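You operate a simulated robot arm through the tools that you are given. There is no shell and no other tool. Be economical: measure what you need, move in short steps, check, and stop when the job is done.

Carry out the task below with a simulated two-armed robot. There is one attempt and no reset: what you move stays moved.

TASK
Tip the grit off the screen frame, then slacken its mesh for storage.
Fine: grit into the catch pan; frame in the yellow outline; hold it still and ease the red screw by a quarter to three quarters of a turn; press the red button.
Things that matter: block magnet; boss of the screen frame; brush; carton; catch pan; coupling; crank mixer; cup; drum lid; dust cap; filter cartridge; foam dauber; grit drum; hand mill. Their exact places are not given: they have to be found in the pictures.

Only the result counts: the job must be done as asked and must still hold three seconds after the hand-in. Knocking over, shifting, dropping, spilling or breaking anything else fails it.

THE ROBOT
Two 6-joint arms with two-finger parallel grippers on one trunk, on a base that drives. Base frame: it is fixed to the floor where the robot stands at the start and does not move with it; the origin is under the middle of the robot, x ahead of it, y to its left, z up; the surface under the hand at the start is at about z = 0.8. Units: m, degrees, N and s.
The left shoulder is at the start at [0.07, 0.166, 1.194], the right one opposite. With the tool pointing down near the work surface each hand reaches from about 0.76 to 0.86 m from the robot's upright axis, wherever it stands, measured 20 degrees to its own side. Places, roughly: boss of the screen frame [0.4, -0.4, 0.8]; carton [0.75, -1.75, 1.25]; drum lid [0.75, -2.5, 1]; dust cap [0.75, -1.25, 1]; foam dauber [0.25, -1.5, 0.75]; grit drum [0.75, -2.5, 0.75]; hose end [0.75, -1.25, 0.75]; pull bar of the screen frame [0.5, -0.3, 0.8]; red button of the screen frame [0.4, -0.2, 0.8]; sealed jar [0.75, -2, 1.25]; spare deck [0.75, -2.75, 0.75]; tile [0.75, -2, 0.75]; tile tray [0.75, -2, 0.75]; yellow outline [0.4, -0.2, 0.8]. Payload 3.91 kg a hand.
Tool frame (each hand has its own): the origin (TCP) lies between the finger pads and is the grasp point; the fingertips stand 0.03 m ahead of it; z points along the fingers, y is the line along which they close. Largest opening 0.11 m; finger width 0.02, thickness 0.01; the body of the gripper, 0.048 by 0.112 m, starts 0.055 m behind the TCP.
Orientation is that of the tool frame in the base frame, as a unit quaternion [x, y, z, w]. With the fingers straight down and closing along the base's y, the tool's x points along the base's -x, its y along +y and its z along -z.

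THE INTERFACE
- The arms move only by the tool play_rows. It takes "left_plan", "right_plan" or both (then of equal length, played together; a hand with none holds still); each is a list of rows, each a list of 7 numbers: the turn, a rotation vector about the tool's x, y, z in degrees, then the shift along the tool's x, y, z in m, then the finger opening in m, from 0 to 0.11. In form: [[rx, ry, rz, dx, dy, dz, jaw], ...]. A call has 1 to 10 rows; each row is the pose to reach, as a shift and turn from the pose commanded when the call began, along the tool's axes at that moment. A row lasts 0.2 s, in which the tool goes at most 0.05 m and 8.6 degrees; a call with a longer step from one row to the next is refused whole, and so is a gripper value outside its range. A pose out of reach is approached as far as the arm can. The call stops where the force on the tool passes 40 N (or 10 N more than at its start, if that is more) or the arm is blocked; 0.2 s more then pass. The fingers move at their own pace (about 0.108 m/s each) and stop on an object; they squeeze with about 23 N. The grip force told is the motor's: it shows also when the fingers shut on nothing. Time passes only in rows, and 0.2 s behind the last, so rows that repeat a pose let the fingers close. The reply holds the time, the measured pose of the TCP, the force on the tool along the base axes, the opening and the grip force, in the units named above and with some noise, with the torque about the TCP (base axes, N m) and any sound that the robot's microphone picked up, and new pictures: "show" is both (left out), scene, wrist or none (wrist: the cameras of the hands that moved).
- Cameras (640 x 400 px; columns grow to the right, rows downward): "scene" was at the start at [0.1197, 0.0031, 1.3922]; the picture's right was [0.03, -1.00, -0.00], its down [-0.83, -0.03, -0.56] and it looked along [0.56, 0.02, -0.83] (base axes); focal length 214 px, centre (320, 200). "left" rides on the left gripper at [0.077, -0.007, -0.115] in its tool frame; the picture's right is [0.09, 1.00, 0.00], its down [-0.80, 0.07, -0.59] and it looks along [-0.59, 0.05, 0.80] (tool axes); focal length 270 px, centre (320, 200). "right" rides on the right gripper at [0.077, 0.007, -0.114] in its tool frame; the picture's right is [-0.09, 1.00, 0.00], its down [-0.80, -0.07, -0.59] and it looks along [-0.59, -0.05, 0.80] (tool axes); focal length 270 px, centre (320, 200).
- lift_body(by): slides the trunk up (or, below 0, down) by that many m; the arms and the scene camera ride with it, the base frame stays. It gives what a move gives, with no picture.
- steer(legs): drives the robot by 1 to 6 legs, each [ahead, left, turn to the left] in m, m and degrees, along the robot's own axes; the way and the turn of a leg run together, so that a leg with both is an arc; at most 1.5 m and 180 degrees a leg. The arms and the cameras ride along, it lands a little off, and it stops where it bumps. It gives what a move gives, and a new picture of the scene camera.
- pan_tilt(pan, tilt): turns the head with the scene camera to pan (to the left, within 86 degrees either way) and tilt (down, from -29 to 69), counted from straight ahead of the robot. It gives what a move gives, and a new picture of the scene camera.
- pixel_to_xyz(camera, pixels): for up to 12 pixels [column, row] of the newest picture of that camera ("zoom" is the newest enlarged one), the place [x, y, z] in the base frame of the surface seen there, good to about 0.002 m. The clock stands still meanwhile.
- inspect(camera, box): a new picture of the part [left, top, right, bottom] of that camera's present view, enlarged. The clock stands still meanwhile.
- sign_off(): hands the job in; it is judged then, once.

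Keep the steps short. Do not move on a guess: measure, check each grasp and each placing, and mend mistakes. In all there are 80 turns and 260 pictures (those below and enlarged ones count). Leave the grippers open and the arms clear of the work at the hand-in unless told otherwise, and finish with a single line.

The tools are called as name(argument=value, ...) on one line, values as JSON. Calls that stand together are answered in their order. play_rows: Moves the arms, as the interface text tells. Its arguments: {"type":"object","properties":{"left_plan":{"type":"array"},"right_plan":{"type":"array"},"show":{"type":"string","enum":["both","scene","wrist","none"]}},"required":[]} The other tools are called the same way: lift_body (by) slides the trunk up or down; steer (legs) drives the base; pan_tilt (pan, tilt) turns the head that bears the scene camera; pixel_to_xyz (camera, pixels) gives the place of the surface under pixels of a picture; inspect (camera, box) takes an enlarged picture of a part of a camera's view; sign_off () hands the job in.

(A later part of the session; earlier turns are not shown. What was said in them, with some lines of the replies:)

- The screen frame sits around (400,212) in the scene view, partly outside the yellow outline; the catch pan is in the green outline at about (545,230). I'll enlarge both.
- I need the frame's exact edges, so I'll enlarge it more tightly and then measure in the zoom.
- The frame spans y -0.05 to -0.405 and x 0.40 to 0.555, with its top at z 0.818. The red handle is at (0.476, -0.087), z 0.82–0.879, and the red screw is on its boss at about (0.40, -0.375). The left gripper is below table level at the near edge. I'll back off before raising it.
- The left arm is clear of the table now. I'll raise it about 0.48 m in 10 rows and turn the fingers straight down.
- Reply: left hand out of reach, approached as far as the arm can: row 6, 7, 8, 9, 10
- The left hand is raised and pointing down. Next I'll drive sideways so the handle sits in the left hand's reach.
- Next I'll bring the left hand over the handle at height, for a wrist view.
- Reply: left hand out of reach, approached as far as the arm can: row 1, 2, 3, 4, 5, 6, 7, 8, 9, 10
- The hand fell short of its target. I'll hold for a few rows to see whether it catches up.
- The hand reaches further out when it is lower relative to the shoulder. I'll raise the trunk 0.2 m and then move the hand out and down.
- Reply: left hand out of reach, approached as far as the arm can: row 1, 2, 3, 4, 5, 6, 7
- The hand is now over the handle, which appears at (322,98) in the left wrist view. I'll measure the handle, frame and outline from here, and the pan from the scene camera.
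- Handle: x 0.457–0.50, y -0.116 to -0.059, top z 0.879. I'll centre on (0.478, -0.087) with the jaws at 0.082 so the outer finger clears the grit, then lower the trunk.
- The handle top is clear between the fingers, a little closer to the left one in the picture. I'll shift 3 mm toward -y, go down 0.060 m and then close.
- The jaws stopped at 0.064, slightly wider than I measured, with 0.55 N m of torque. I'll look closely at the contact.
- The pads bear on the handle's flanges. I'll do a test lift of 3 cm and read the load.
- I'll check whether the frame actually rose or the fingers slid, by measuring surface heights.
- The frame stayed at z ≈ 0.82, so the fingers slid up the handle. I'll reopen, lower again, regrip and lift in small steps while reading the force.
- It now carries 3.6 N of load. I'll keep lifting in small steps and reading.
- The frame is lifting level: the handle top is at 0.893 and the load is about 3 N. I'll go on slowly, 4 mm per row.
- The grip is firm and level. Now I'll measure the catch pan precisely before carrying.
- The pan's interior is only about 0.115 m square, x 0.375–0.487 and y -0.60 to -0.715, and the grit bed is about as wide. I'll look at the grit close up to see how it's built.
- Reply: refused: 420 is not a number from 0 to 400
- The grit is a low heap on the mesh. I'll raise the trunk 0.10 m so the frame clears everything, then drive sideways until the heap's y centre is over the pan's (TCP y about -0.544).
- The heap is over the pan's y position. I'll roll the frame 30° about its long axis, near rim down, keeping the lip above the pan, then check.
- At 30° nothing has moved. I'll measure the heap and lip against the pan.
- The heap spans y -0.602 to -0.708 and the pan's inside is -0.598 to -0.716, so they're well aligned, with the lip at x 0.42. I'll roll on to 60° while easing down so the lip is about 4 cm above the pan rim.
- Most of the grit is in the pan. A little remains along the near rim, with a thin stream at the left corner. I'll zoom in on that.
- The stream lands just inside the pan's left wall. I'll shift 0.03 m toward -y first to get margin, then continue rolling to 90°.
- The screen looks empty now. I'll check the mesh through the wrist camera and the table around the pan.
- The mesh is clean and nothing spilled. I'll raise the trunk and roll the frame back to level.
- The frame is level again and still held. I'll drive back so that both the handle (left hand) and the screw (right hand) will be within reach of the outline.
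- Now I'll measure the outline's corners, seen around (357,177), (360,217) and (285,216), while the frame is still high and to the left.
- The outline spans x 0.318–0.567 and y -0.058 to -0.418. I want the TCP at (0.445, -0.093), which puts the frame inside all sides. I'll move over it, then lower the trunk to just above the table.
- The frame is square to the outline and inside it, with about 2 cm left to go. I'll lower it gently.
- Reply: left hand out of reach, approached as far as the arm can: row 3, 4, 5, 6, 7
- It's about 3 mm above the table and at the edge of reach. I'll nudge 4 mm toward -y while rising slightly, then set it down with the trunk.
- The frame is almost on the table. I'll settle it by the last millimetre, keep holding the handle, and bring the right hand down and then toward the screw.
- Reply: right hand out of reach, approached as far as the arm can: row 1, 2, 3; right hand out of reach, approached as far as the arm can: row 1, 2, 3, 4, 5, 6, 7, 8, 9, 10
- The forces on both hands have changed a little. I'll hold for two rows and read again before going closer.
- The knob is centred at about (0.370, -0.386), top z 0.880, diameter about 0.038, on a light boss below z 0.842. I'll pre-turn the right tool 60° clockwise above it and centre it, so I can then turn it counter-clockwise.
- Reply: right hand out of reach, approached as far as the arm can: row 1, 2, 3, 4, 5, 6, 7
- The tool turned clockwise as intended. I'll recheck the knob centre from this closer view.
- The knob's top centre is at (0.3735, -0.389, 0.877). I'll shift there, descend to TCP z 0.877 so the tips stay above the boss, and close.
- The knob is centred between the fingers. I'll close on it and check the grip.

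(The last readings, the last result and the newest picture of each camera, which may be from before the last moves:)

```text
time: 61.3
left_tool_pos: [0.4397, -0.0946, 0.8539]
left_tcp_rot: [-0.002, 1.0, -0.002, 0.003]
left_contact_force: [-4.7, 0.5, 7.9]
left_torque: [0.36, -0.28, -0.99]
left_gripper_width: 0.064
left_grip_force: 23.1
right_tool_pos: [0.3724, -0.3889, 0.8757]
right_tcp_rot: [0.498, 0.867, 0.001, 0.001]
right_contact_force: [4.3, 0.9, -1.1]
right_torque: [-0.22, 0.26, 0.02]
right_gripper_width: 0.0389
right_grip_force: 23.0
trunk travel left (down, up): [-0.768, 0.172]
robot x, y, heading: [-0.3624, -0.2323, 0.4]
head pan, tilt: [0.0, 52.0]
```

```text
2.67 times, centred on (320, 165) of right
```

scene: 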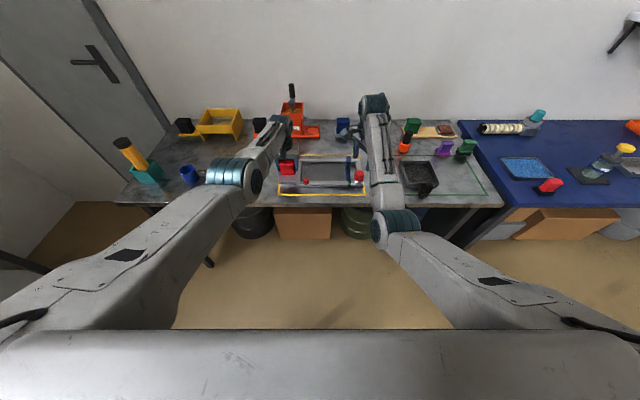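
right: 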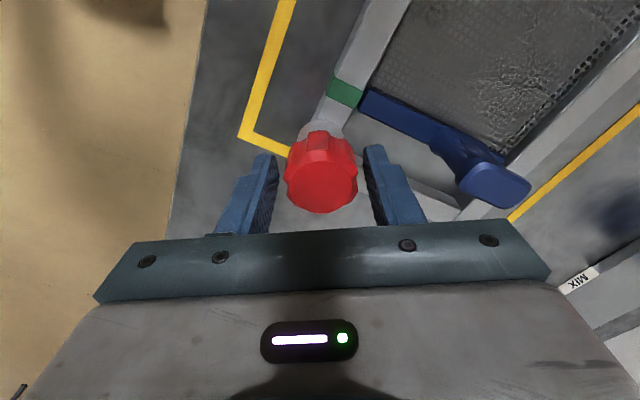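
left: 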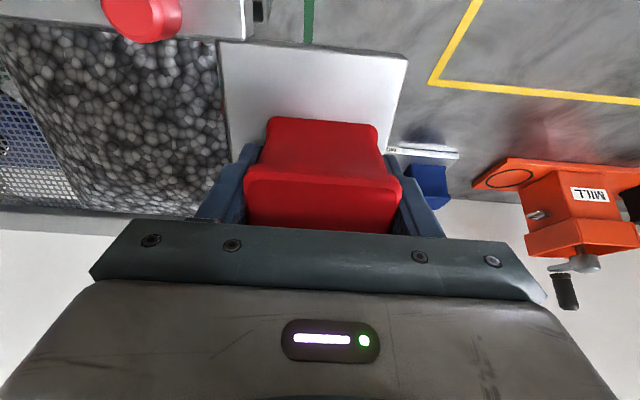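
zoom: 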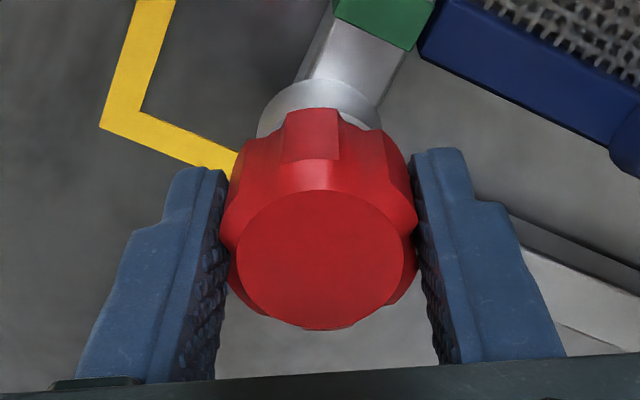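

The knob is gripped at 0.039 m. I'll turn it counter-clockwise in 5° steps to 45° and check that the frame stays put.

play_rows(right_plan=[[0, 0, -5, 0, 0, 0, 0], [0, 0, -10, 0, 0, 0, 0], [0, 0, -15, 0, 0, 0, 0], [0, 0, -20, 0, 0, 0, 0], [0, 0, -25, 0, 0, 0, 0], [0, 0, -30, 0, 0, 0, 0], [0, 0, -35, 0, 0, 0, 0], [0, 0, -40, 0, 0, 0, 0], [0, 0, -45, 0, 0, 0, 0]], show="both")

inspect(camera="right", box=[220, 90, 420, 240])

```text
time: 63.3
left_tool_pos: [0.439, -0.0948, 0.8533]
left_tcp_rot: [-0.003, 1.0, -0.002, 0.003]
left_contact_force: [1.4, -5.9, 4.3]
left_torque: [1.37, 0.2, 0.59]
left_gripper_width: 0.0639
left_grip_force: 23.2
right_tool_pos: [0.3723, -0.3891, 0.8753]
right_tcp_rot: [0.128, 0.992, 0.002, 0.0]
right_contact_force: [-1.2, 5.0, 3.2]
right_torque: [-0.19, 0.18, -0.06]
right_gripper_width: 0.0389
right_grip_force: 22.6
trunk travel left (down, up): [-0.768, 0.172]
robot x, y, heading: [-0.3612, -0.2304, 0.3]
head pan, tilt: [0.0, 52.0]
```

scene: 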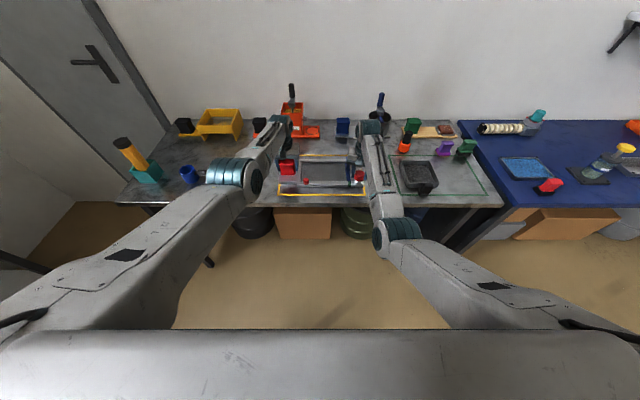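
right: 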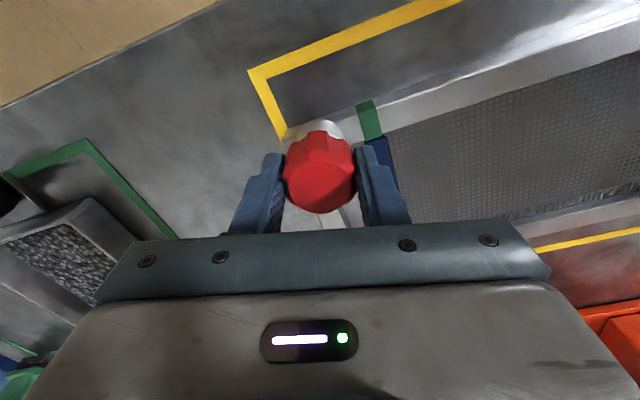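

```text
2.67 times, centred on (320, 165) of right
```

zoom: 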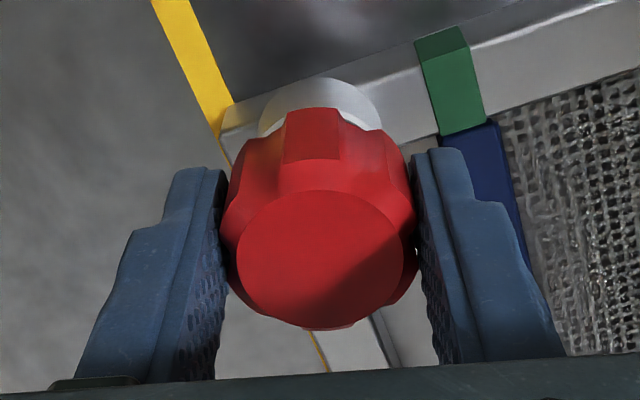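

The frame is steady. A 45° turn looks the same on an 8-lobe knob, so I'll check at an unambiguous angle: another 68°, for 113° in total.

play_rows(right_plan=[[0, 0, -7, 0, 0, 0, 0], [0, 0, -14, 0, 0, 0, 0], [0, 0, -21, 0, 0, 0, 0], [0, 0, -28, 0, 0, 0, 0], [0, 0, -35, 0, 0, 0, 0], [0, 0, -42, 0, 0, 0, 0], [0, 0, -49, 0, 0, 0, 0], [0, 0, -56, 0, 0, 0, 0], [0, 0, -63, 0, 0, 0, 0], [0, 0, -68, 0, 0, 0, 0]], show="scene")

inspect(camera="right", box=[220, 90, 420, 240])

inspect(camera="scene", box=[265, 135, 385, 210])

```text
time: 65.5
left_tool_pos: [0.4392, -0.0945, 0.8538]
left_tcp_rot: [-0.001, 1.0, -0.001, 0.003]
left_contact_force: [0.1, -4.4, 2.8]
left_torque: [0.77, 0.0, -0.14]
left_gripper_width: 0.0637
left_grip_force: 22.6
right_tool_pos: [0.3739, -0.3893, 0.8781]
right_tcp_rot: [-0.449, 0.894, 0.0, 0.002]
right_contact_force: [3.6, 2.5, 9.8]
right_torque: [0.14, -0.01, -0.06]
right_gripper_width: 0.0387
right_grip_force: 22.7
trunk travel left (down, up): [-0.768, 0.172]
robot x, y, heading: [-0.3565, -0.2362, 0.4]
head pan, tilt: [0.0, 52.0]
```

scene: 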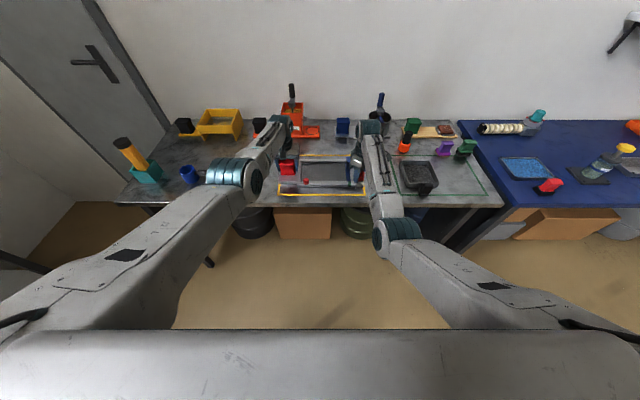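

```text
2.67 times, centred on (320, 165) of right
```

zoom: 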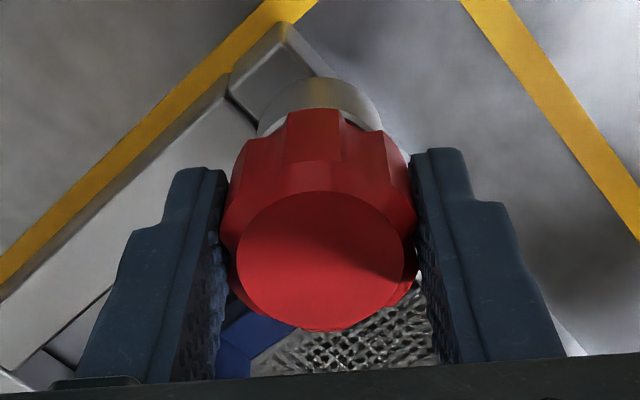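

```text
5.33 times, centred on (325, 172) of scene
```

zoom: 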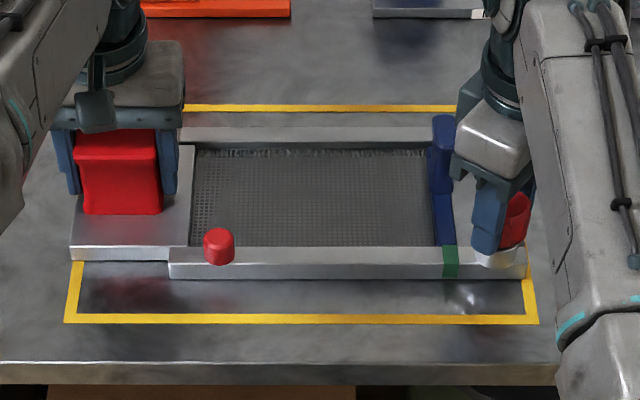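

The knob has followed the tool and is rising, with about 10 N of upward push, so it is unscrewing. I'll turn another 40° with a 1.5 mm rise to relieve the push, about 153° in total.

play_rows(right_plan=[[0, 0, -6, 0, 0, -0.0003, 0], [0, 0, -12, 0, 0, -0.0006, 0], [0, 0, -18, 0, 0, -0.0008, 0], [0, 0, -24, 0, 0, -0.001, 0], [0, 0, -30, 0, 0, -0.0012, 0], [0, 0, -36, 0, 0, -0.0014, 0], [0, 0, -40, 0, 0, -0.0015, 0]], show="none")

inspect(camera="right", box=[220, 90, 420, 240])

```text
time: 67.1
left_tool_pos: [0.4394, -0.0951, 0.8544]
left_tcp_rot: [-0.002, 1.0, -0.002, 0.003]
left_contact_force: [-5.1, -2.3, 2.4]
left_torque: [0.68, -0.44, -1.17]
left_gripper_width: 0.064
left_grip_force: 23.1
right_tool_pos: [0.3716, -0.3905, 0.8771]
right_tcp_rot: [0.727, -0.687, -0.001, 0.0]
right_contact_force: [5.0, -0.2, 2.5]
right_torque: [-0.02, -0.14, -0.11]
right_gripper_width: 0.0388
right_grip_force: 23.3
trunk travel left (down, up): [-0.768, 0.172]
robot x, y, heading: [-0.3545, -0.2349, 0.0]
head pan, tilt: [0.0, 52.0]
```

```text
2.67 times, centred on (320, 165) of right
```

zoom: 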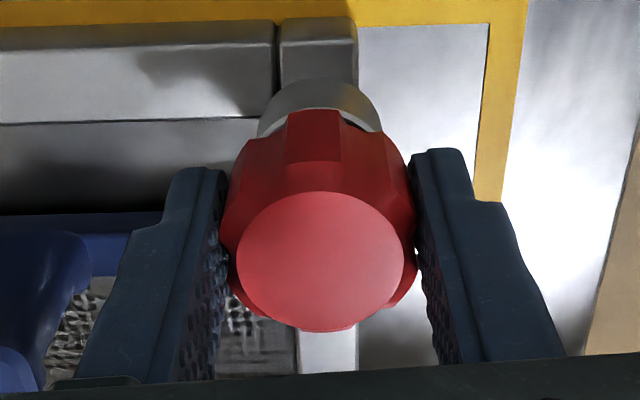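

Total turn is about 153° (0.43 of a turn). I'll open the right hand and lift it straight off.

play_rows(right_plan=[[0, 0, 0, 0, 0, 0, 0.07], [0, 0, 0, 0, 0, 0, 0.07], [0, 0, 0, 0, 0, -0.02, 0.07], [0, 0, 0, 0, 0, -0.05, 0.07], [0, 0, 0, 0, 0, -0.09, 0.07], [0, 0, 0, 0, 0, -0.12, 0.07]], show="both")

inspect(camera="right", box=[160, 0, 480, 240])

```text
time: 68.5
left_tool_pos: [0.4408, -0.094, 0.855]
left_tcp_rot: [-0.002, 1.0, -0.001, 0.003]
left_contact_force: [1.2, 2.6, 4.7]
left_torque: [0.88, 0.02, -0.01]
left_gripper_width: 0.0639
left_grip_force: 22.4
right_tool_pos: [0.3813, -0.3882, 0.9909]
right_tcp_rot: [0.726, -0.687, 0.0, 0.0]
right_contact_force: [-0.4, 0.7, -0.4]
right_torque: [-0.02, 0.02, 0.01]
right_gripper_width: 0.0701
right_grip_force: 0.0
right hand out of reach, approached as far as the arm can: row 6
trunk travel left (down, up): [-0.768, 0.172]
robot x, y, heading: [-0.3577, -0.2352, 0.3]
head pan, tilt: [0.0, 52.0]
```

scene: 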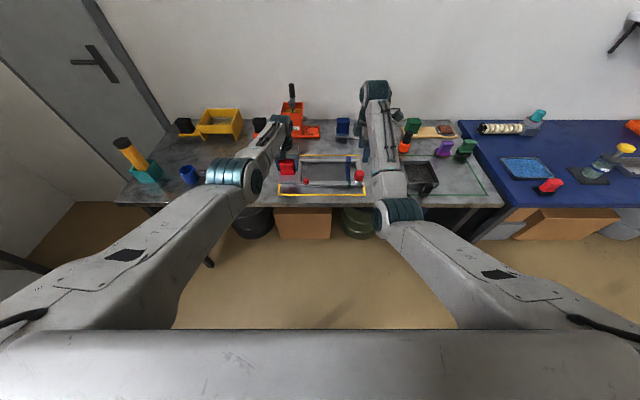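
right: 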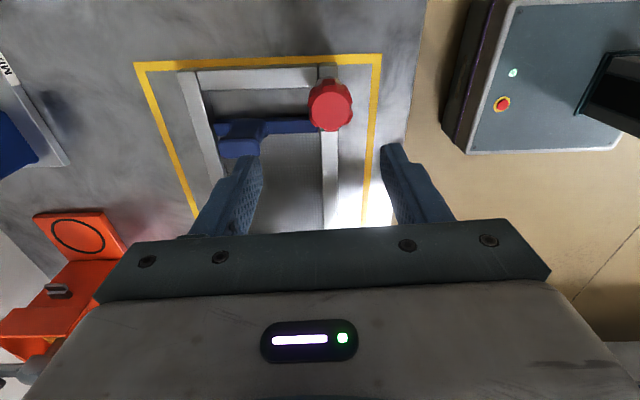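

```text
1.67 times, centred on (320, 120) of right
```

zoom: 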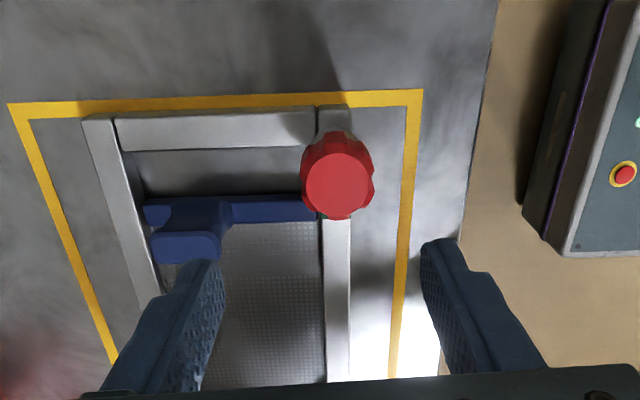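

The frame's right side is inside the yellow line and the right hand is clear. Next I'll move the right hand aside, open the left hand and lift it off the handle.

play_rows(left_plan=[[0, 0, 0, 0, 0, 0, 0.07], [0, 0, 0, 0, 0, 0, 0.082], [0, 0, 0, 0, 0, 0, 0.082], [0, 0, 0, 0, 0, -0.01, 0.082], [0, 0, 0, 0, 0, -0.025, 0.082], [0, 0, 0, 0, 0, -0.045, 0.082], [0, 0, 0, 0, 0, -0.065, 0.082], [0, 0, 0, 0, 0, -0.075, 0.082]], right_plan=[[0, 0, 0, 0.02, 0.01, 0, 0.07], [0, 0, 0, 0.04, 0.02, 0, 0.07], [0, 0, 0, 0.06, 0.03, 0, 0.07], [0, 0, 0, 0.08, 0.04, 0, 0.07], [0, 0, 0, 0.1, 0.05, 0, 0.07], [0, 0, 0, 0.12, 0.06, 0, 0.07], [0, 0, 0, 0.14, 0.07, 0, 0.07], [0, 0, 0, 0.16, 0.08, 0, 0.07]], show="both")

inspect(camera="scene", box=[265, 135, 385, 210])

```text
time: 70.3
left_tool_pos: [0.4395, -0.0953, 0.9271]
left_tcp_rot: [-0.001, 1.0, -0.001, 0.002]
left_contact_force: [-0.1, 0.5, 0.3]
left_torque: [0.0, 0.0, -0.03]
left_gripper_width: 0.0823
left_grip_force: 0.0
right_tool_pos: [0.3537, -0.5512, 0.9529]
right_tcp_rot: [0.728, -0.686, 0.0, -0.001]
right_contact_force: [-1.2, 0.1, 1.2]
right_torque: [-0.02, -0.02, 0.03]
right_gripper_width: 0.07
right_grip_force: 0.1
right hand out of reach, approached as far as the arm can: row 1, 2, 3, 4, 5, 6, 7, 8
trunk travel left (down, up): [-0.768, 0.172]
robot x, y, heading: [-0.3559, -0.2372, 0.3]
head pan, tilt: [0.0, 52.0]
```

scene: 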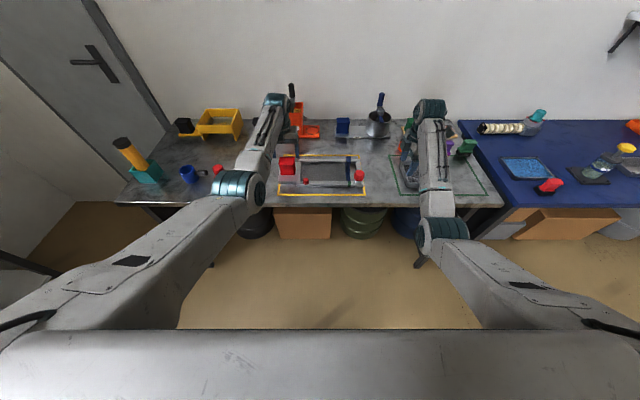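
right: 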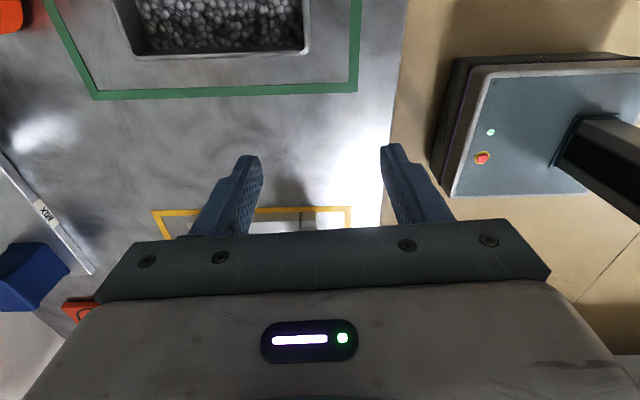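
left: 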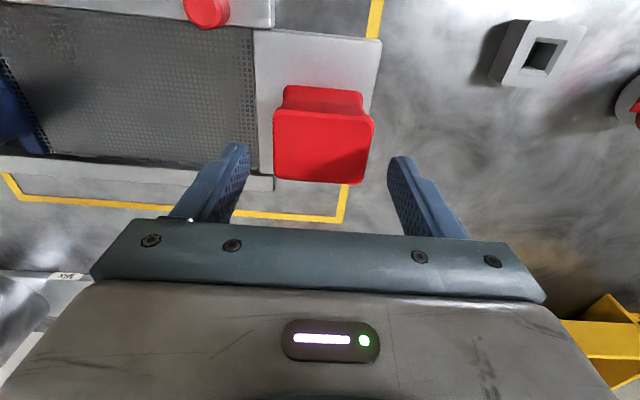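

```text
5.33 times, centred on (325, 172) of scene
```

zoom: 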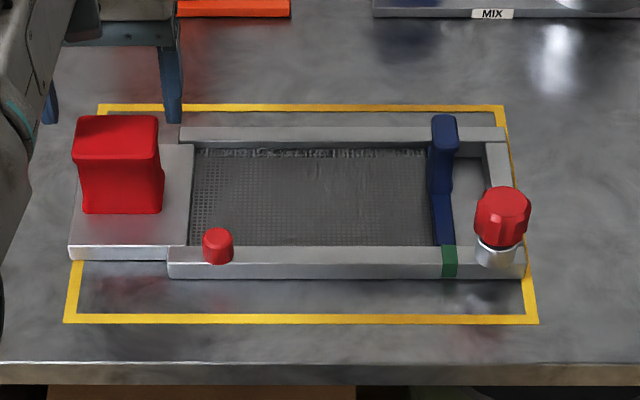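

The left hand is off and the frame sits in the outline. I'll measure the frame edges and the button.

pixel_to_xyz(camera="zoom", pixels=[[72, 240], [74, 215], [172, 260], [523, 260], [500, 180], [217, 236], [210, 250], [66, 318], [74, 275], [533, 300], [300, 252], [502, 200]])

pixel_to_xyz(camera="left", pixels=[[380, 42], [372, 110], [376, 20], [360, 180], [207, 8], [195, 15], [218, 18], [346, 190], [207, 20]])

```text
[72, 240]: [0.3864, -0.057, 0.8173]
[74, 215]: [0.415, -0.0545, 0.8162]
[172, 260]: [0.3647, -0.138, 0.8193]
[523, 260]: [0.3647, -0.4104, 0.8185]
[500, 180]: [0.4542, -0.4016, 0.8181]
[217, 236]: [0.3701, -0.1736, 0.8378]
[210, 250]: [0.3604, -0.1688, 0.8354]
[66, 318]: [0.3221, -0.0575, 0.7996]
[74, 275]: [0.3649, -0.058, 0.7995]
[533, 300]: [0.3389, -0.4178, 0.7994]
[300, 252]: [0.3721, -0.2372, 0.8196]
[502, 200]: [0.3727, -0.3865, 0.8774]
```

```text
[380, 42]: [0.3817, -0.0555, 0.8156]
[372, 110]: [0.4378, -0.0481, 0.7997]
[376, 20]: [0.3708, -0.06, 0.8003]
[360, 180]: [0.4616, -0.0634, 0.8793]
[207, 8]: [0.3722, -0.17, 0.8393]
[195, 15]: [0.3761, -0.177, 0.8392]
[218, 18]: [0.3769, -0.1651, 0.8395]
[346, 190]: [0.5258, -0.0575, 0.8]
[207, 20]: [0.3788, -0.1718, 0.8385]
```

The frame body without the handle plate is 0.274 × 0.161 m. The outline is that plus an even 0.04 m margin, and the body sits about 3.6 cm off-centre toward -y. I'll regrip and move it 2 cm toward +y for margin before pressing the button.

play_rows(left_plan=[[0, 0, 0, 0, 0, 0.025, 0.082], [0, 0, 0, 0, 0, 0.05, 0.082], [0, 0, 0, 0, 0, 0.065, 0.082], [0, 0, 0, 0, 0, 0.073, 0.082], [0, 0, 0, 0, 0, 0.073, 0.04], [0, 0, 0, 0, 0, 0.073, 0.0], [0, 0, 0, 0, 0, 0.073, 0.0], [0, 0, 0, 0, 0, 0.073, 0.0]], show="none")

play_rows(left_plan=[[0, 0, 0, 0, 0, -0.002, 0.0], [0, 0, 0, 0, 0, -0.004, 0.0], [0, 0, 0, 0, 0, -0.006, 0.0], [0, 0, 0, 0, 0, -0.008, 0.0]], show="none")

inspect(camera="scene", box=[265, 135, 385, 210])

```text
time: 72.1
left_tool_pos: [0.4402, -0.0945, 0.854]
left_tcp_rot: [-0.002, 1.0, -0.001, 0.002]
left_contact_force: [-0.9, 0.1, 0.0]
left_torque: [0.5, -0.08, -0.05]
left_gripper_width: 0.064
left_grip_force: 23.2
right_tool_pos: [0.3549, -0.5499, 0.9527]
right_tcp_rot: [0.727, -0.687, 0.001, -0.001]
right_contact_force: [0.5, -0.5, 0.1]
right_torque: [0.01, 0.0, 0.04]
right_gripper_width: 0.0701
right_grip_force: 0.2
trunk travel left (down, up): [-0.768, 0.172]
robot x, y, heading: [-0.3579, -0.2327, 0.2]
head pan, tilt: [0.0, 52.0]
```

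```text
time: 73.1
left_tool_pos: [0.4405, -0.094, 0.8622]
left_tcp_rot: [-0.001, 1.0, -0.001, 0.001]
left_contact_force: [-0.1, -0.5, -3.6]
left_torque: [0.4, -0.01, -0.04]
left_gripper_width: 0.0638
left_grip_force: 23.2
right_tool_pos: [0.3562, -0.5489, 0.9523]
right_tcp_rot: [0.727, -0.687, 0.001, -0.001]
right_contact_force: [0.1, -0.2, -0.2]
right_torque: [-0.01, 0.01, 0.01]
right_gripper_width: 0.0701
right_grip_force: 0.0
trunk travel left (down, up): [-0.768, 0.172]
robot x, y, heading: [-0.357, -0.2328, 0.3]
head pan, tilt: [0.0, 52.0]
```

```text
5.33 times, centred on (325, 172) of scene
```

zoom: 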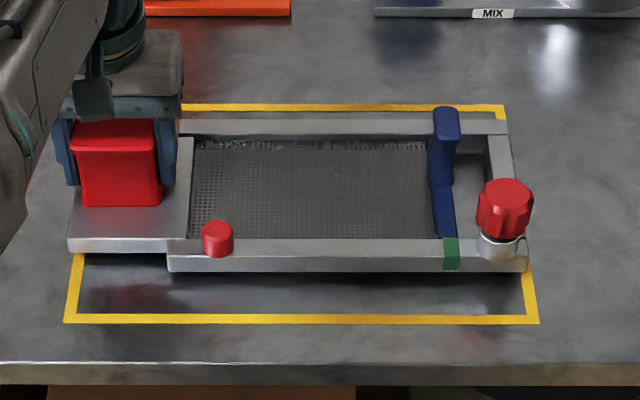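

The frame is lifted about 7 mm and level. I'll shift it 2 cm toward +y and set it down.

play_rows(left_plan=[[0, 0, 0, 0, 0.005, 0, 0.0], [0, 0, 0, 0, 0.01, 0, 0.0], [0, 0, 0, 0, 0.015, 0, 0.0], [0, 0, 0, 0, 0.02, 0, 0.0], [0, 0, 0, 0, 0.02, 0.003, 0.0], [0, 0, 0, 0, 0.02, 0.006, 0.0], [0, 0, 0, 0, 0.02, 0.0085, 0.0]], show="none")

inspect(camera="scene", box=[265, 135, 385, 210])

pixel_to_xyz(camera="zoom", pixels=[[155, 260], [505, 258], [300, 258], [485, 175], [300, 133], [200, 235], [150, 262]])

```text
time: 74.7
left_tool_pos: [0.44, -0.0746, 0.8541]
left_tcp_rot: [-0.003, 1.0, -0.002, 0.002]
left_contact_force: [0.3, 0.0, -1.5]
left_torque: [0.52, 0.04, -0.02]
left_gripper_width: 0.0639
left_grip_force: 22.6
right_tool_pos: [0.3537, -0.5499, 0.9531]
right_tcp_rot: [0.727, -0.687, 0.001, -0.001]
right_contact_force: [-0.3, 0.3, -0.2]
right_torque: [0.02, -0.04, 0.0]
right_gripper_width: 0.0699
right_grip_force: 0.0
trunk travel left (down, up): [-0.768, 0.172]
robot x, y, heading: [-0.3582, -0.2363, 0.1]
head pan, tilt: [0.0, 52.0]
```

```text
5.33 times, centred on (325, 172) of scene
```

zoom: 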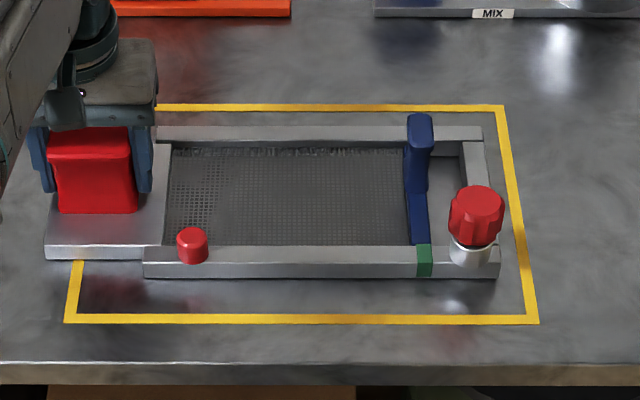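

```text
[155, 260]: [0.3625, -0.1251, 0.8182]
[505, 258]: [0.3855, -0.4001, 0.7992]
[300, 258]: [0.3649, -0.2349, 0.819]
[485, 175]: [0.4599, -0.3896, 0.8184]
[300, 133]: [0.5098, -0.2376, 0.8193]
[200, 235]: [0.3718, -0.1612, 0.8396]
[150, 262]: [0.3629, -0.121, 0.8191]
```

The body now sits at y -0.117 to -0.391, well inside the outline. I'll release and rise, then close the fingers ready for the button.

play_rows(left_plan=[[0, 0, 0, 0, 0, 0, 0.07], [0, 0, 0, 0, 0, 0, 0.082], [0, 0, 0, 0, 0, 0, 0.082], [0, 0, 0, 0, 0, -0.01, 0.082], [0, 0, 0, 0, 0, -0.03, 0.082], [0, 0, 0, 0, 0, -0.055, 0.082], [0, 0, 0, 0, 0, -0.08, 0.05], [0, 0, 0, 0.01, 0, -0.085, 0.0], [0, 0, 0, 0.02, 0, -0.085, 0.0]], show="wrist")

inspect(camera="scene", box=[265, 135, 385, 210])

pixel_to_xyz(camera="zoom", pixels=[[192, 236], [182, 236], [202, 236], [192, 230], [192, 242], [45, 240], [500, 262]])

```text
time: 76.7
left_tool_pos: [0.4194, -0.0742, 0.9411]
left_tcp_rot: [-0.002, 1.0, -0.002, 0.002]
left_contact_force: [-0.2, -0.5, 0.1]
left_torque: [0.02, -0.01, 0.02]
left_gripper_width: 0.0001
left_grip_force: 22.5
right_tool_pos: [0.3548, -0.5492, 0.9523]
right_tcp_rot: [0.727, -0.687, 0.0, -0.001]
right_contact_force: [0.1, 0.1, 0.1]
right_torque: [0.01, 0.01, 0.0]
right_gripper_width: 0.0699
right_grip_force: 0.1
trunk travel left (down, up): [-0.768, 0.172]
robot x, y, heading: [-0.3546, -0.2324, -0.1]
head pan, tilt: [0.0, 52.0]
```

left: 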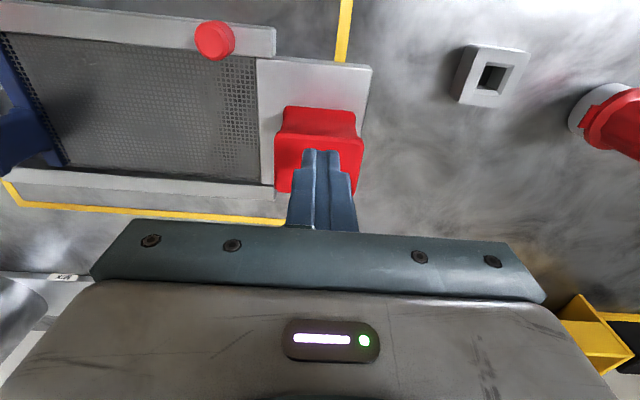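

```text
5.33 times, centred on (325, 172) of scene
```

zoom: 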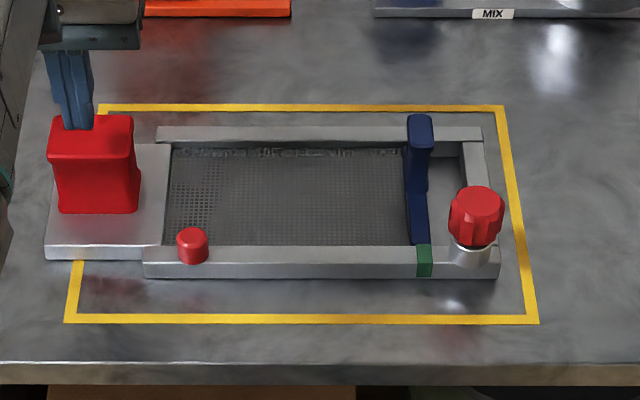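

```text
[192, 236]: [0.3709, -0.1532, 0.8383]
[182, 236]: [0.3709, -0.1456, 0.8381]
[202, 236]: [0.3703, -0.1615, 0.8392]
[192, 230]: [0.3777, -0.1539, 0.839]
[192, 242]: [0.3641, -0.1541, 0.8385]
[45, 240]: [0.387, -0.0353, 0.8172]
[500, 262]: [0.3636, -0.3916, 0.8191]
```

The button's top centre is at (0.371, -0.1535, 0.8385). I'll move the closed left fingertips above it and stop 1.2 cm short.

play_rows(left_plan=[[0, 0, 0, 0.01, -0.016, 0, 0.0], [0, 0, 0, 0.02, -0.032, 0, 0.0], [0, 0, 0, 0.03, -0.048, 0, 0.0], [0, 0, 0, 0.04, -0.064, 0, 0.0], [0, 0, 0, 0.048, -0.079, 0, 0.0], [0, 0, 0, 0.048, -0.079, 0.03, 0.0], [0, 0, 0, 0.048, -0.079, 0.06, 0.0]], show="wrist")

inspect(camera="scene", box=[265, 135, 385, 210])

```text
time: 78.3
left_tool_pos: [0.3729, -0.1531, 0.8779]
left_tcp_rot: [-0.003, 1.0, -0.002, 0.001]
left_contact_force: [-0.3, 0.4, -0.5]
left_torque: [0.03, 0.02, 0.0]
left_gripper_width: 0.0
left_grip_force: 22.9
right_tool_pos: [0.3545, -0.5499, 0.9518]
right_tcp_rot: [0.727, -0.687, 0.001, -0.001]
right_contact_force: [0.7, 0.1, -0.4]
right_torque: [-0.02, -0.03, 0.01]
right_gripper_width: 0.0699
right_grip_force: 0.0
trunk travel left (down, up): [-0.768, 0.172]
robot x, y, heading: [-0.3612, -0.2348, 0.1]
head pan, tilt: [0.0, 52.0]
```

left: 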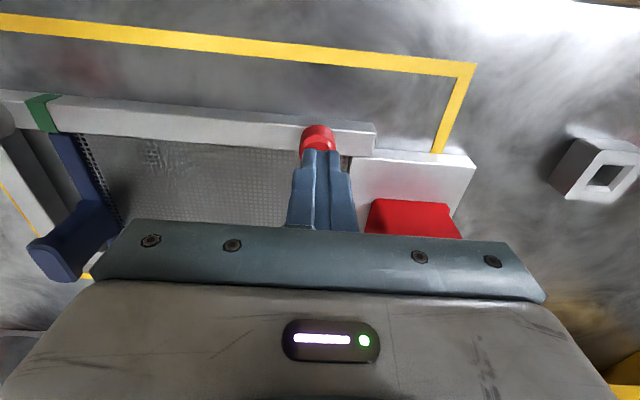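

```text
5.33 times, centred on (325, 172) of scene
```

zoom: 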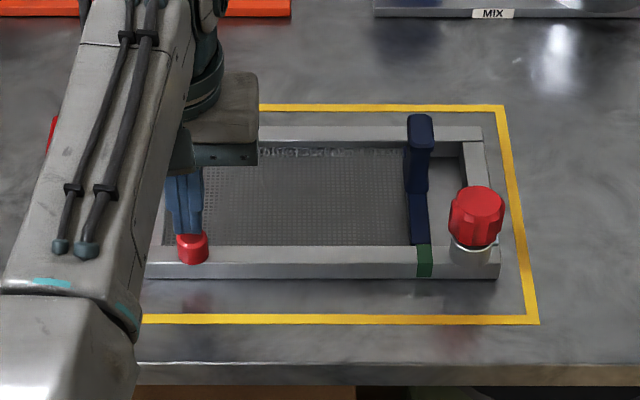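

The fingertips are above the button. I'll press down in 2 mm steps and listen for a click.

play_rows(left_plan=[[0, 0, 0, 0.001, 0, 0.004, 0.0], [0, 0, 0, 0.001, 0, 0.008, 0.0], [0, 0, 0, 0.001, 0, 0.01, 0.0], [0, 0, 0, 0.001, 0, 0.012, 0.0], [0, 0, 0, 0.001, 0, 0.014, 0.0], [0, 0, 0, 0.001, 0, 0.016, 0.0]], show="none")

```text
time: 79.7
left_tool_pos: [0.371, -0.153, 0.864]
left_tcp_rot: [-0.002, 1.0, -0.002, 0.002]
left_contact_force: [2.2, 0.6, 3.0]
left_torque: [0.0, 0.02, -0.02]
left_gripper_width: 0.0
left_grip_force: 23.5
right_tool_pos: [0.3547, -0.5501, 0.9521]
right_tcp_rot: [0.727, -0.687, 0.001, -0.001]
right_contact_force: [0.3, 0.2, 0.1]
right_torque: [0.01, 0.01, 0.03]
right_gripper_width: 0.0699
right_grip_force: 0.1
trunk travel left (down, up): [-0.768, 0.172]
robot x, y, heading: [-0.359, -0.2375, 0.3]
head pan, tilt: [0.0, 52.0]
```

Only 3 N so far and no click. I'll press further.

play_rows(left_plan=[[0, 0, 0, 0, 0, 0.0015, 0.0], [0, 0, 0, 0, 0, 0.003, 0.0], [0, 0, 0, 0, 0, 0.0045, 0.0], [0, 0, 0, 0, 0, 0.006, 0.0]], show="none")

inspect(camera="scene", box=[265, 135, 385, 210])

```text
time: 80.7
left_tool_pos: [0.3705, -0.1538, 0.861]
left_tcp_rot: [-0.003, 1.0, -0.003, 0.005]
left_contact_force: [5.6, 1.3, 21.9]
left_torque: [0.04, -0.07, -0.03]
left_gripper_width: 0.0001
left_grip_force: 23.4
right_tool_pos: [0.3528, -0.5509, 0.9543]
right_tcp_rot: [0.727, -0.687, 0.002, -0.001]
right_contact_force: [-0.2, -0.2, -0.2]
right_torque: [-0.03, 0.04, -0.01]
right_gripper_width: 0.07
right_grip_force: 0.0
trunk travel left (down, up): [-0.768, 0.172]
robot x, y, heading: [-0.3579, -0.2342, 0.2]
head pan, tilt: [0.0, 52.0]
```

```text
5.33 times, centred on (325, 172) of scene
```

zoom: 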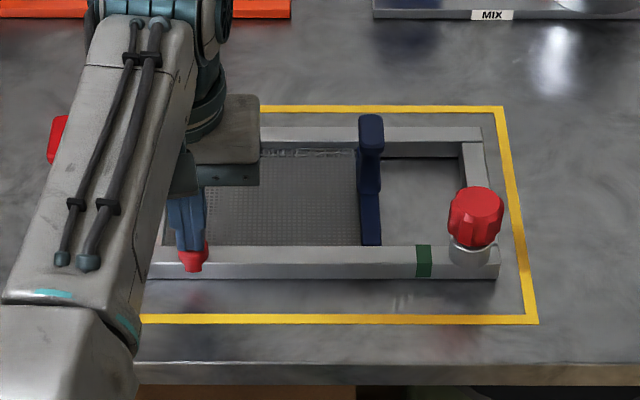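

The button went in (22 N) and the blue pull bar slid left, so the mesh is released. I'll lift off the button, draw the left hand back and open it.

play_rows(left_plan=[[0, 0, 0, 0, 0, -0.01, 0.0], [0, 0, 0, 0, 0, -0.03, 0.0], [0, 0, 0, 0, 0, -0.06, 0.0], [0, 0, 0, 0.02, 0.02, -0.09, 0.0], [0, 0, 0, 0.05, 0.04, -0.11, 0.04], [0, 0, 0, 0.08, 0.06, -0.12, 0.08], [0, 0, 0, 0.11, 0.08, -0.13, 0.1], [0, 0, 0, 0.14, 0.1, -0.13, 0.1]], right_plan=[[0, 0, 0, 0, 0, -0.01, 0.08], [0, 0, 0, 0, 0.01, -0.02, 0.09], [0, 0, 0, 0, 0.03, -0.03, 0.1], [0, 0, 0, 0, 0.05, -0.04, 0.1], [0, 0, 0, 0, 0.07, -0.05, 0.1], [0, 0, 0, 0, 0.1, -0.06, 0.1], [0, 0, 0, 0, 0.12, -0.06, 0.1], [0, 0, 0, 0, 0.14, -0.06, 0.1]], show="scene")

inspect(camera="scene", box=[265, 135, 385, 210])

pixel_to_xyz(camera="zoom", pixels=[[192, 236], [45, 240], [497, 262], [155, 262], [485, 180], [475, 205], [300, 133], [370, 120]])

inspect(camera="scene", box=[370, 120, 510, 220])

```text
time: 82.5
left_tool_pos: [0.2875, -0.0774, 0.8992]
left_tcp_rot: [-0.002, 1.0, -0.002, 0.007]
left_contact_force: [-0.5, 1.1, 0.2]
left_torque: [0.0, 0.0, 0.02]
left_gripper_width: 0.1
left_grip_force: 0.0
left hand out of reach, approached as far as the arm can: row 5, 6, 7, 8
right_tool_pos: [0.3219, -0.5734, 0.9251]
right_tcp_rot: [0.727, -0.687, 0.001, -0.001]
right_contact_force: [-0.1, 0.3, 0.9]
right_torque: [0.01, -0.02, -0.01]
right_gripper_width: 0.1001
right_grip_force: 0.0
right hand out of reach, approached as far as the arm can: row 1, 2, 3, 4, 5, 6, 7, 8
trunk travel left (down, up): [-0.768, 0.172]
robot x, y, heading: [-0.359, -0.2349, 0.3]
head pan, tilt: [0.0, 52.0]
```

scene: 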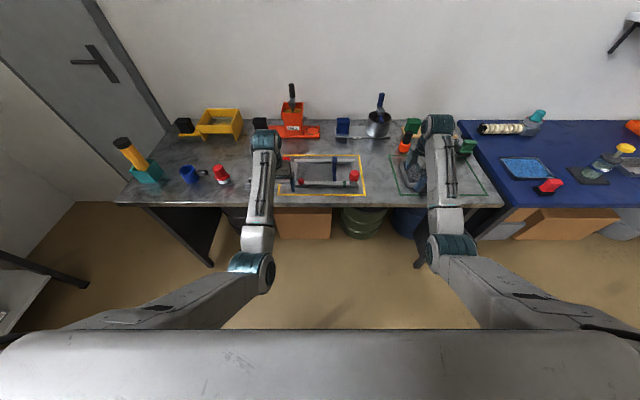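

```text
5.33 times, centred on (325, 172) of scene
```

zoom: 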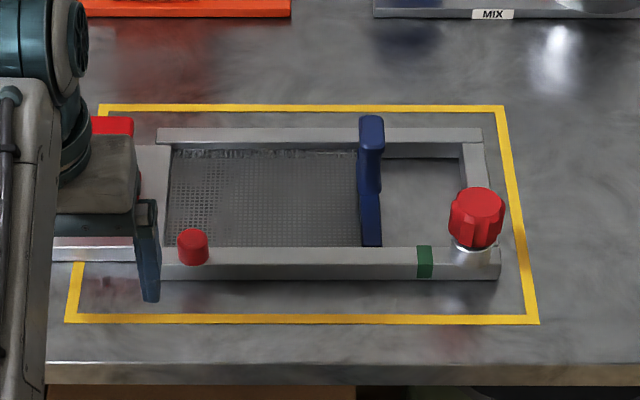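

```text
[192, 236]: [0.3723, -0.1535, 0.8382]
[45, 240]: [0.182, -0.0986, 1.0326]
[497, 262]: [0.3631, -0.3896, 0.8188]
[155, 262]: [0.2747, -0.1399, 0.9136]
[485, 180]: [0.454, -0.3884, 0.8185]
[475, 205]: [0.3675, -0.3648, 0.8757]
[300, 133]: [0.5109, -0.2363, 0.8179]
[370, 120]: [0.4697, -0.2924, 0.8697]
```

```text
4.00 times, centred on (440, 170) of scene
```

zoom: 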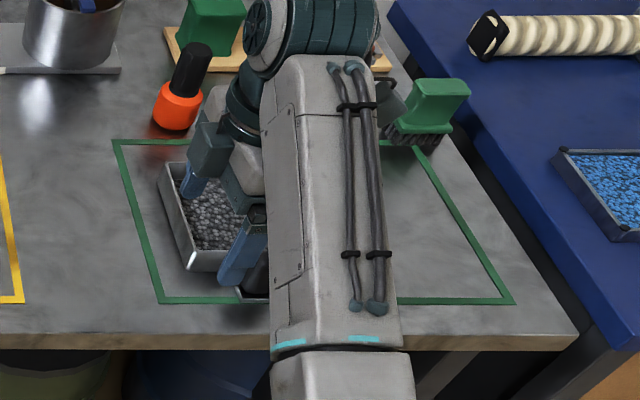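

The frame is undisturbed and everything is in place. I'll raise the trunk and back the robot off so that both arms are clear.

lift_body(by=0.16)

steer(legs=[[-0.3, 0, 0]])

inspect(camera="scene", box=[220, 80, 460, 230])

```text
time: 84.3
left_tool_pos: [0.2884, -0.077, 1.0575]
left_tcp_rot: [-0.002, 1.0, -0.002, 0.006]
left_contact_force: [0.7, 0.0, -0.5]
left_torque: [-0.05, 0.02, 0.01]
left_gripper_width: 0.0996
left_grip_force: 0.3
right_tool_pos: [0.3213, -0.5746, 1.0845]
right_tcp_rot: [0.727, -0.686, 0.0, -0.001]
right_contact_force: [-0.7, -0.9, 0.0]
right_torque: [0.02, 0.02, -0.04]
right_gripper_width: 0.0999
right_grip_force: 0.0
trunk travel left (down, up): [-0.928, 0.012]
robot x, y, heading: [-0.3589, -0.2349, 0.1]
head pan, tilt: [0.0, 52.0]
```

```text
time: 86.3
left_tool_pos: [-0.0074, -0.0793, 1.056]
left_tcp_rot: [-0.002, 1.0, -0.001, 0.004]
left_contact_force: [0.2, -1.5, 0.0]
left_torque: [-0.01, 0.03, -0.02]
left_gripper_width: 0.1001
left_grip_force: 0.0
right_tool_pos: [0.0266, -0.5755, 1.0833]
right_tcp_rot: [0.728, -0.686, 0.0, -0.001]
right_contact_force: [-0.2, -0.4, 0.1]
right_torque: [0.0, -0.01, 0.0]
right_gripper_width: 0.0999
right_grip_force: 0.1
trunk travel left (down, up): [-0.928, 0.012]
robot x, y, heading: [-0.6532, -0.2349, 0.4]
head pan, tilt: [0.0, 52.0]
```

scene: 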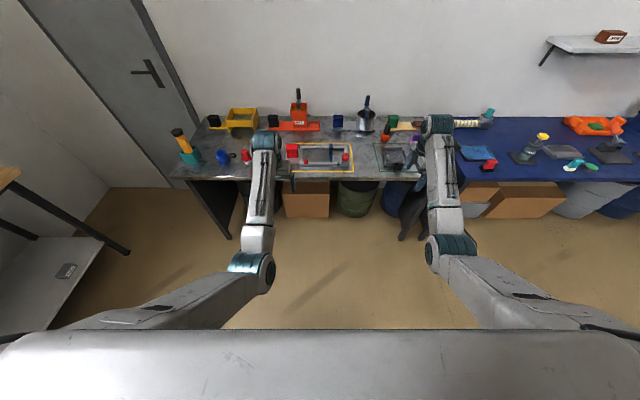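

```text
2.67 times, centred on (340, 155) of scene
```

zoom: 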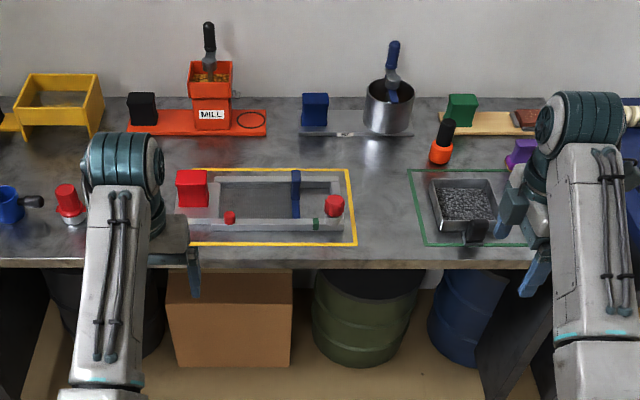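

The grit is in the pan, the frame body is in the outline, the screw is eased about 0.43 of a turn and the button is pressed. Nothing else has been disturbed and both arms are clear with the grippers open, so I'll hand in.

sign_off()

```text
The job is handed in.
```

Handed in: the grit is in the catch pan with no spill seen, the frame body is inside the yellow outline (the red handle's plate overhangs its left line by about 2 cm), the red screw is eased about 0.43 of a turn with the frame held, and the red button is pressed (the pull bar slid and the mesh went slack).
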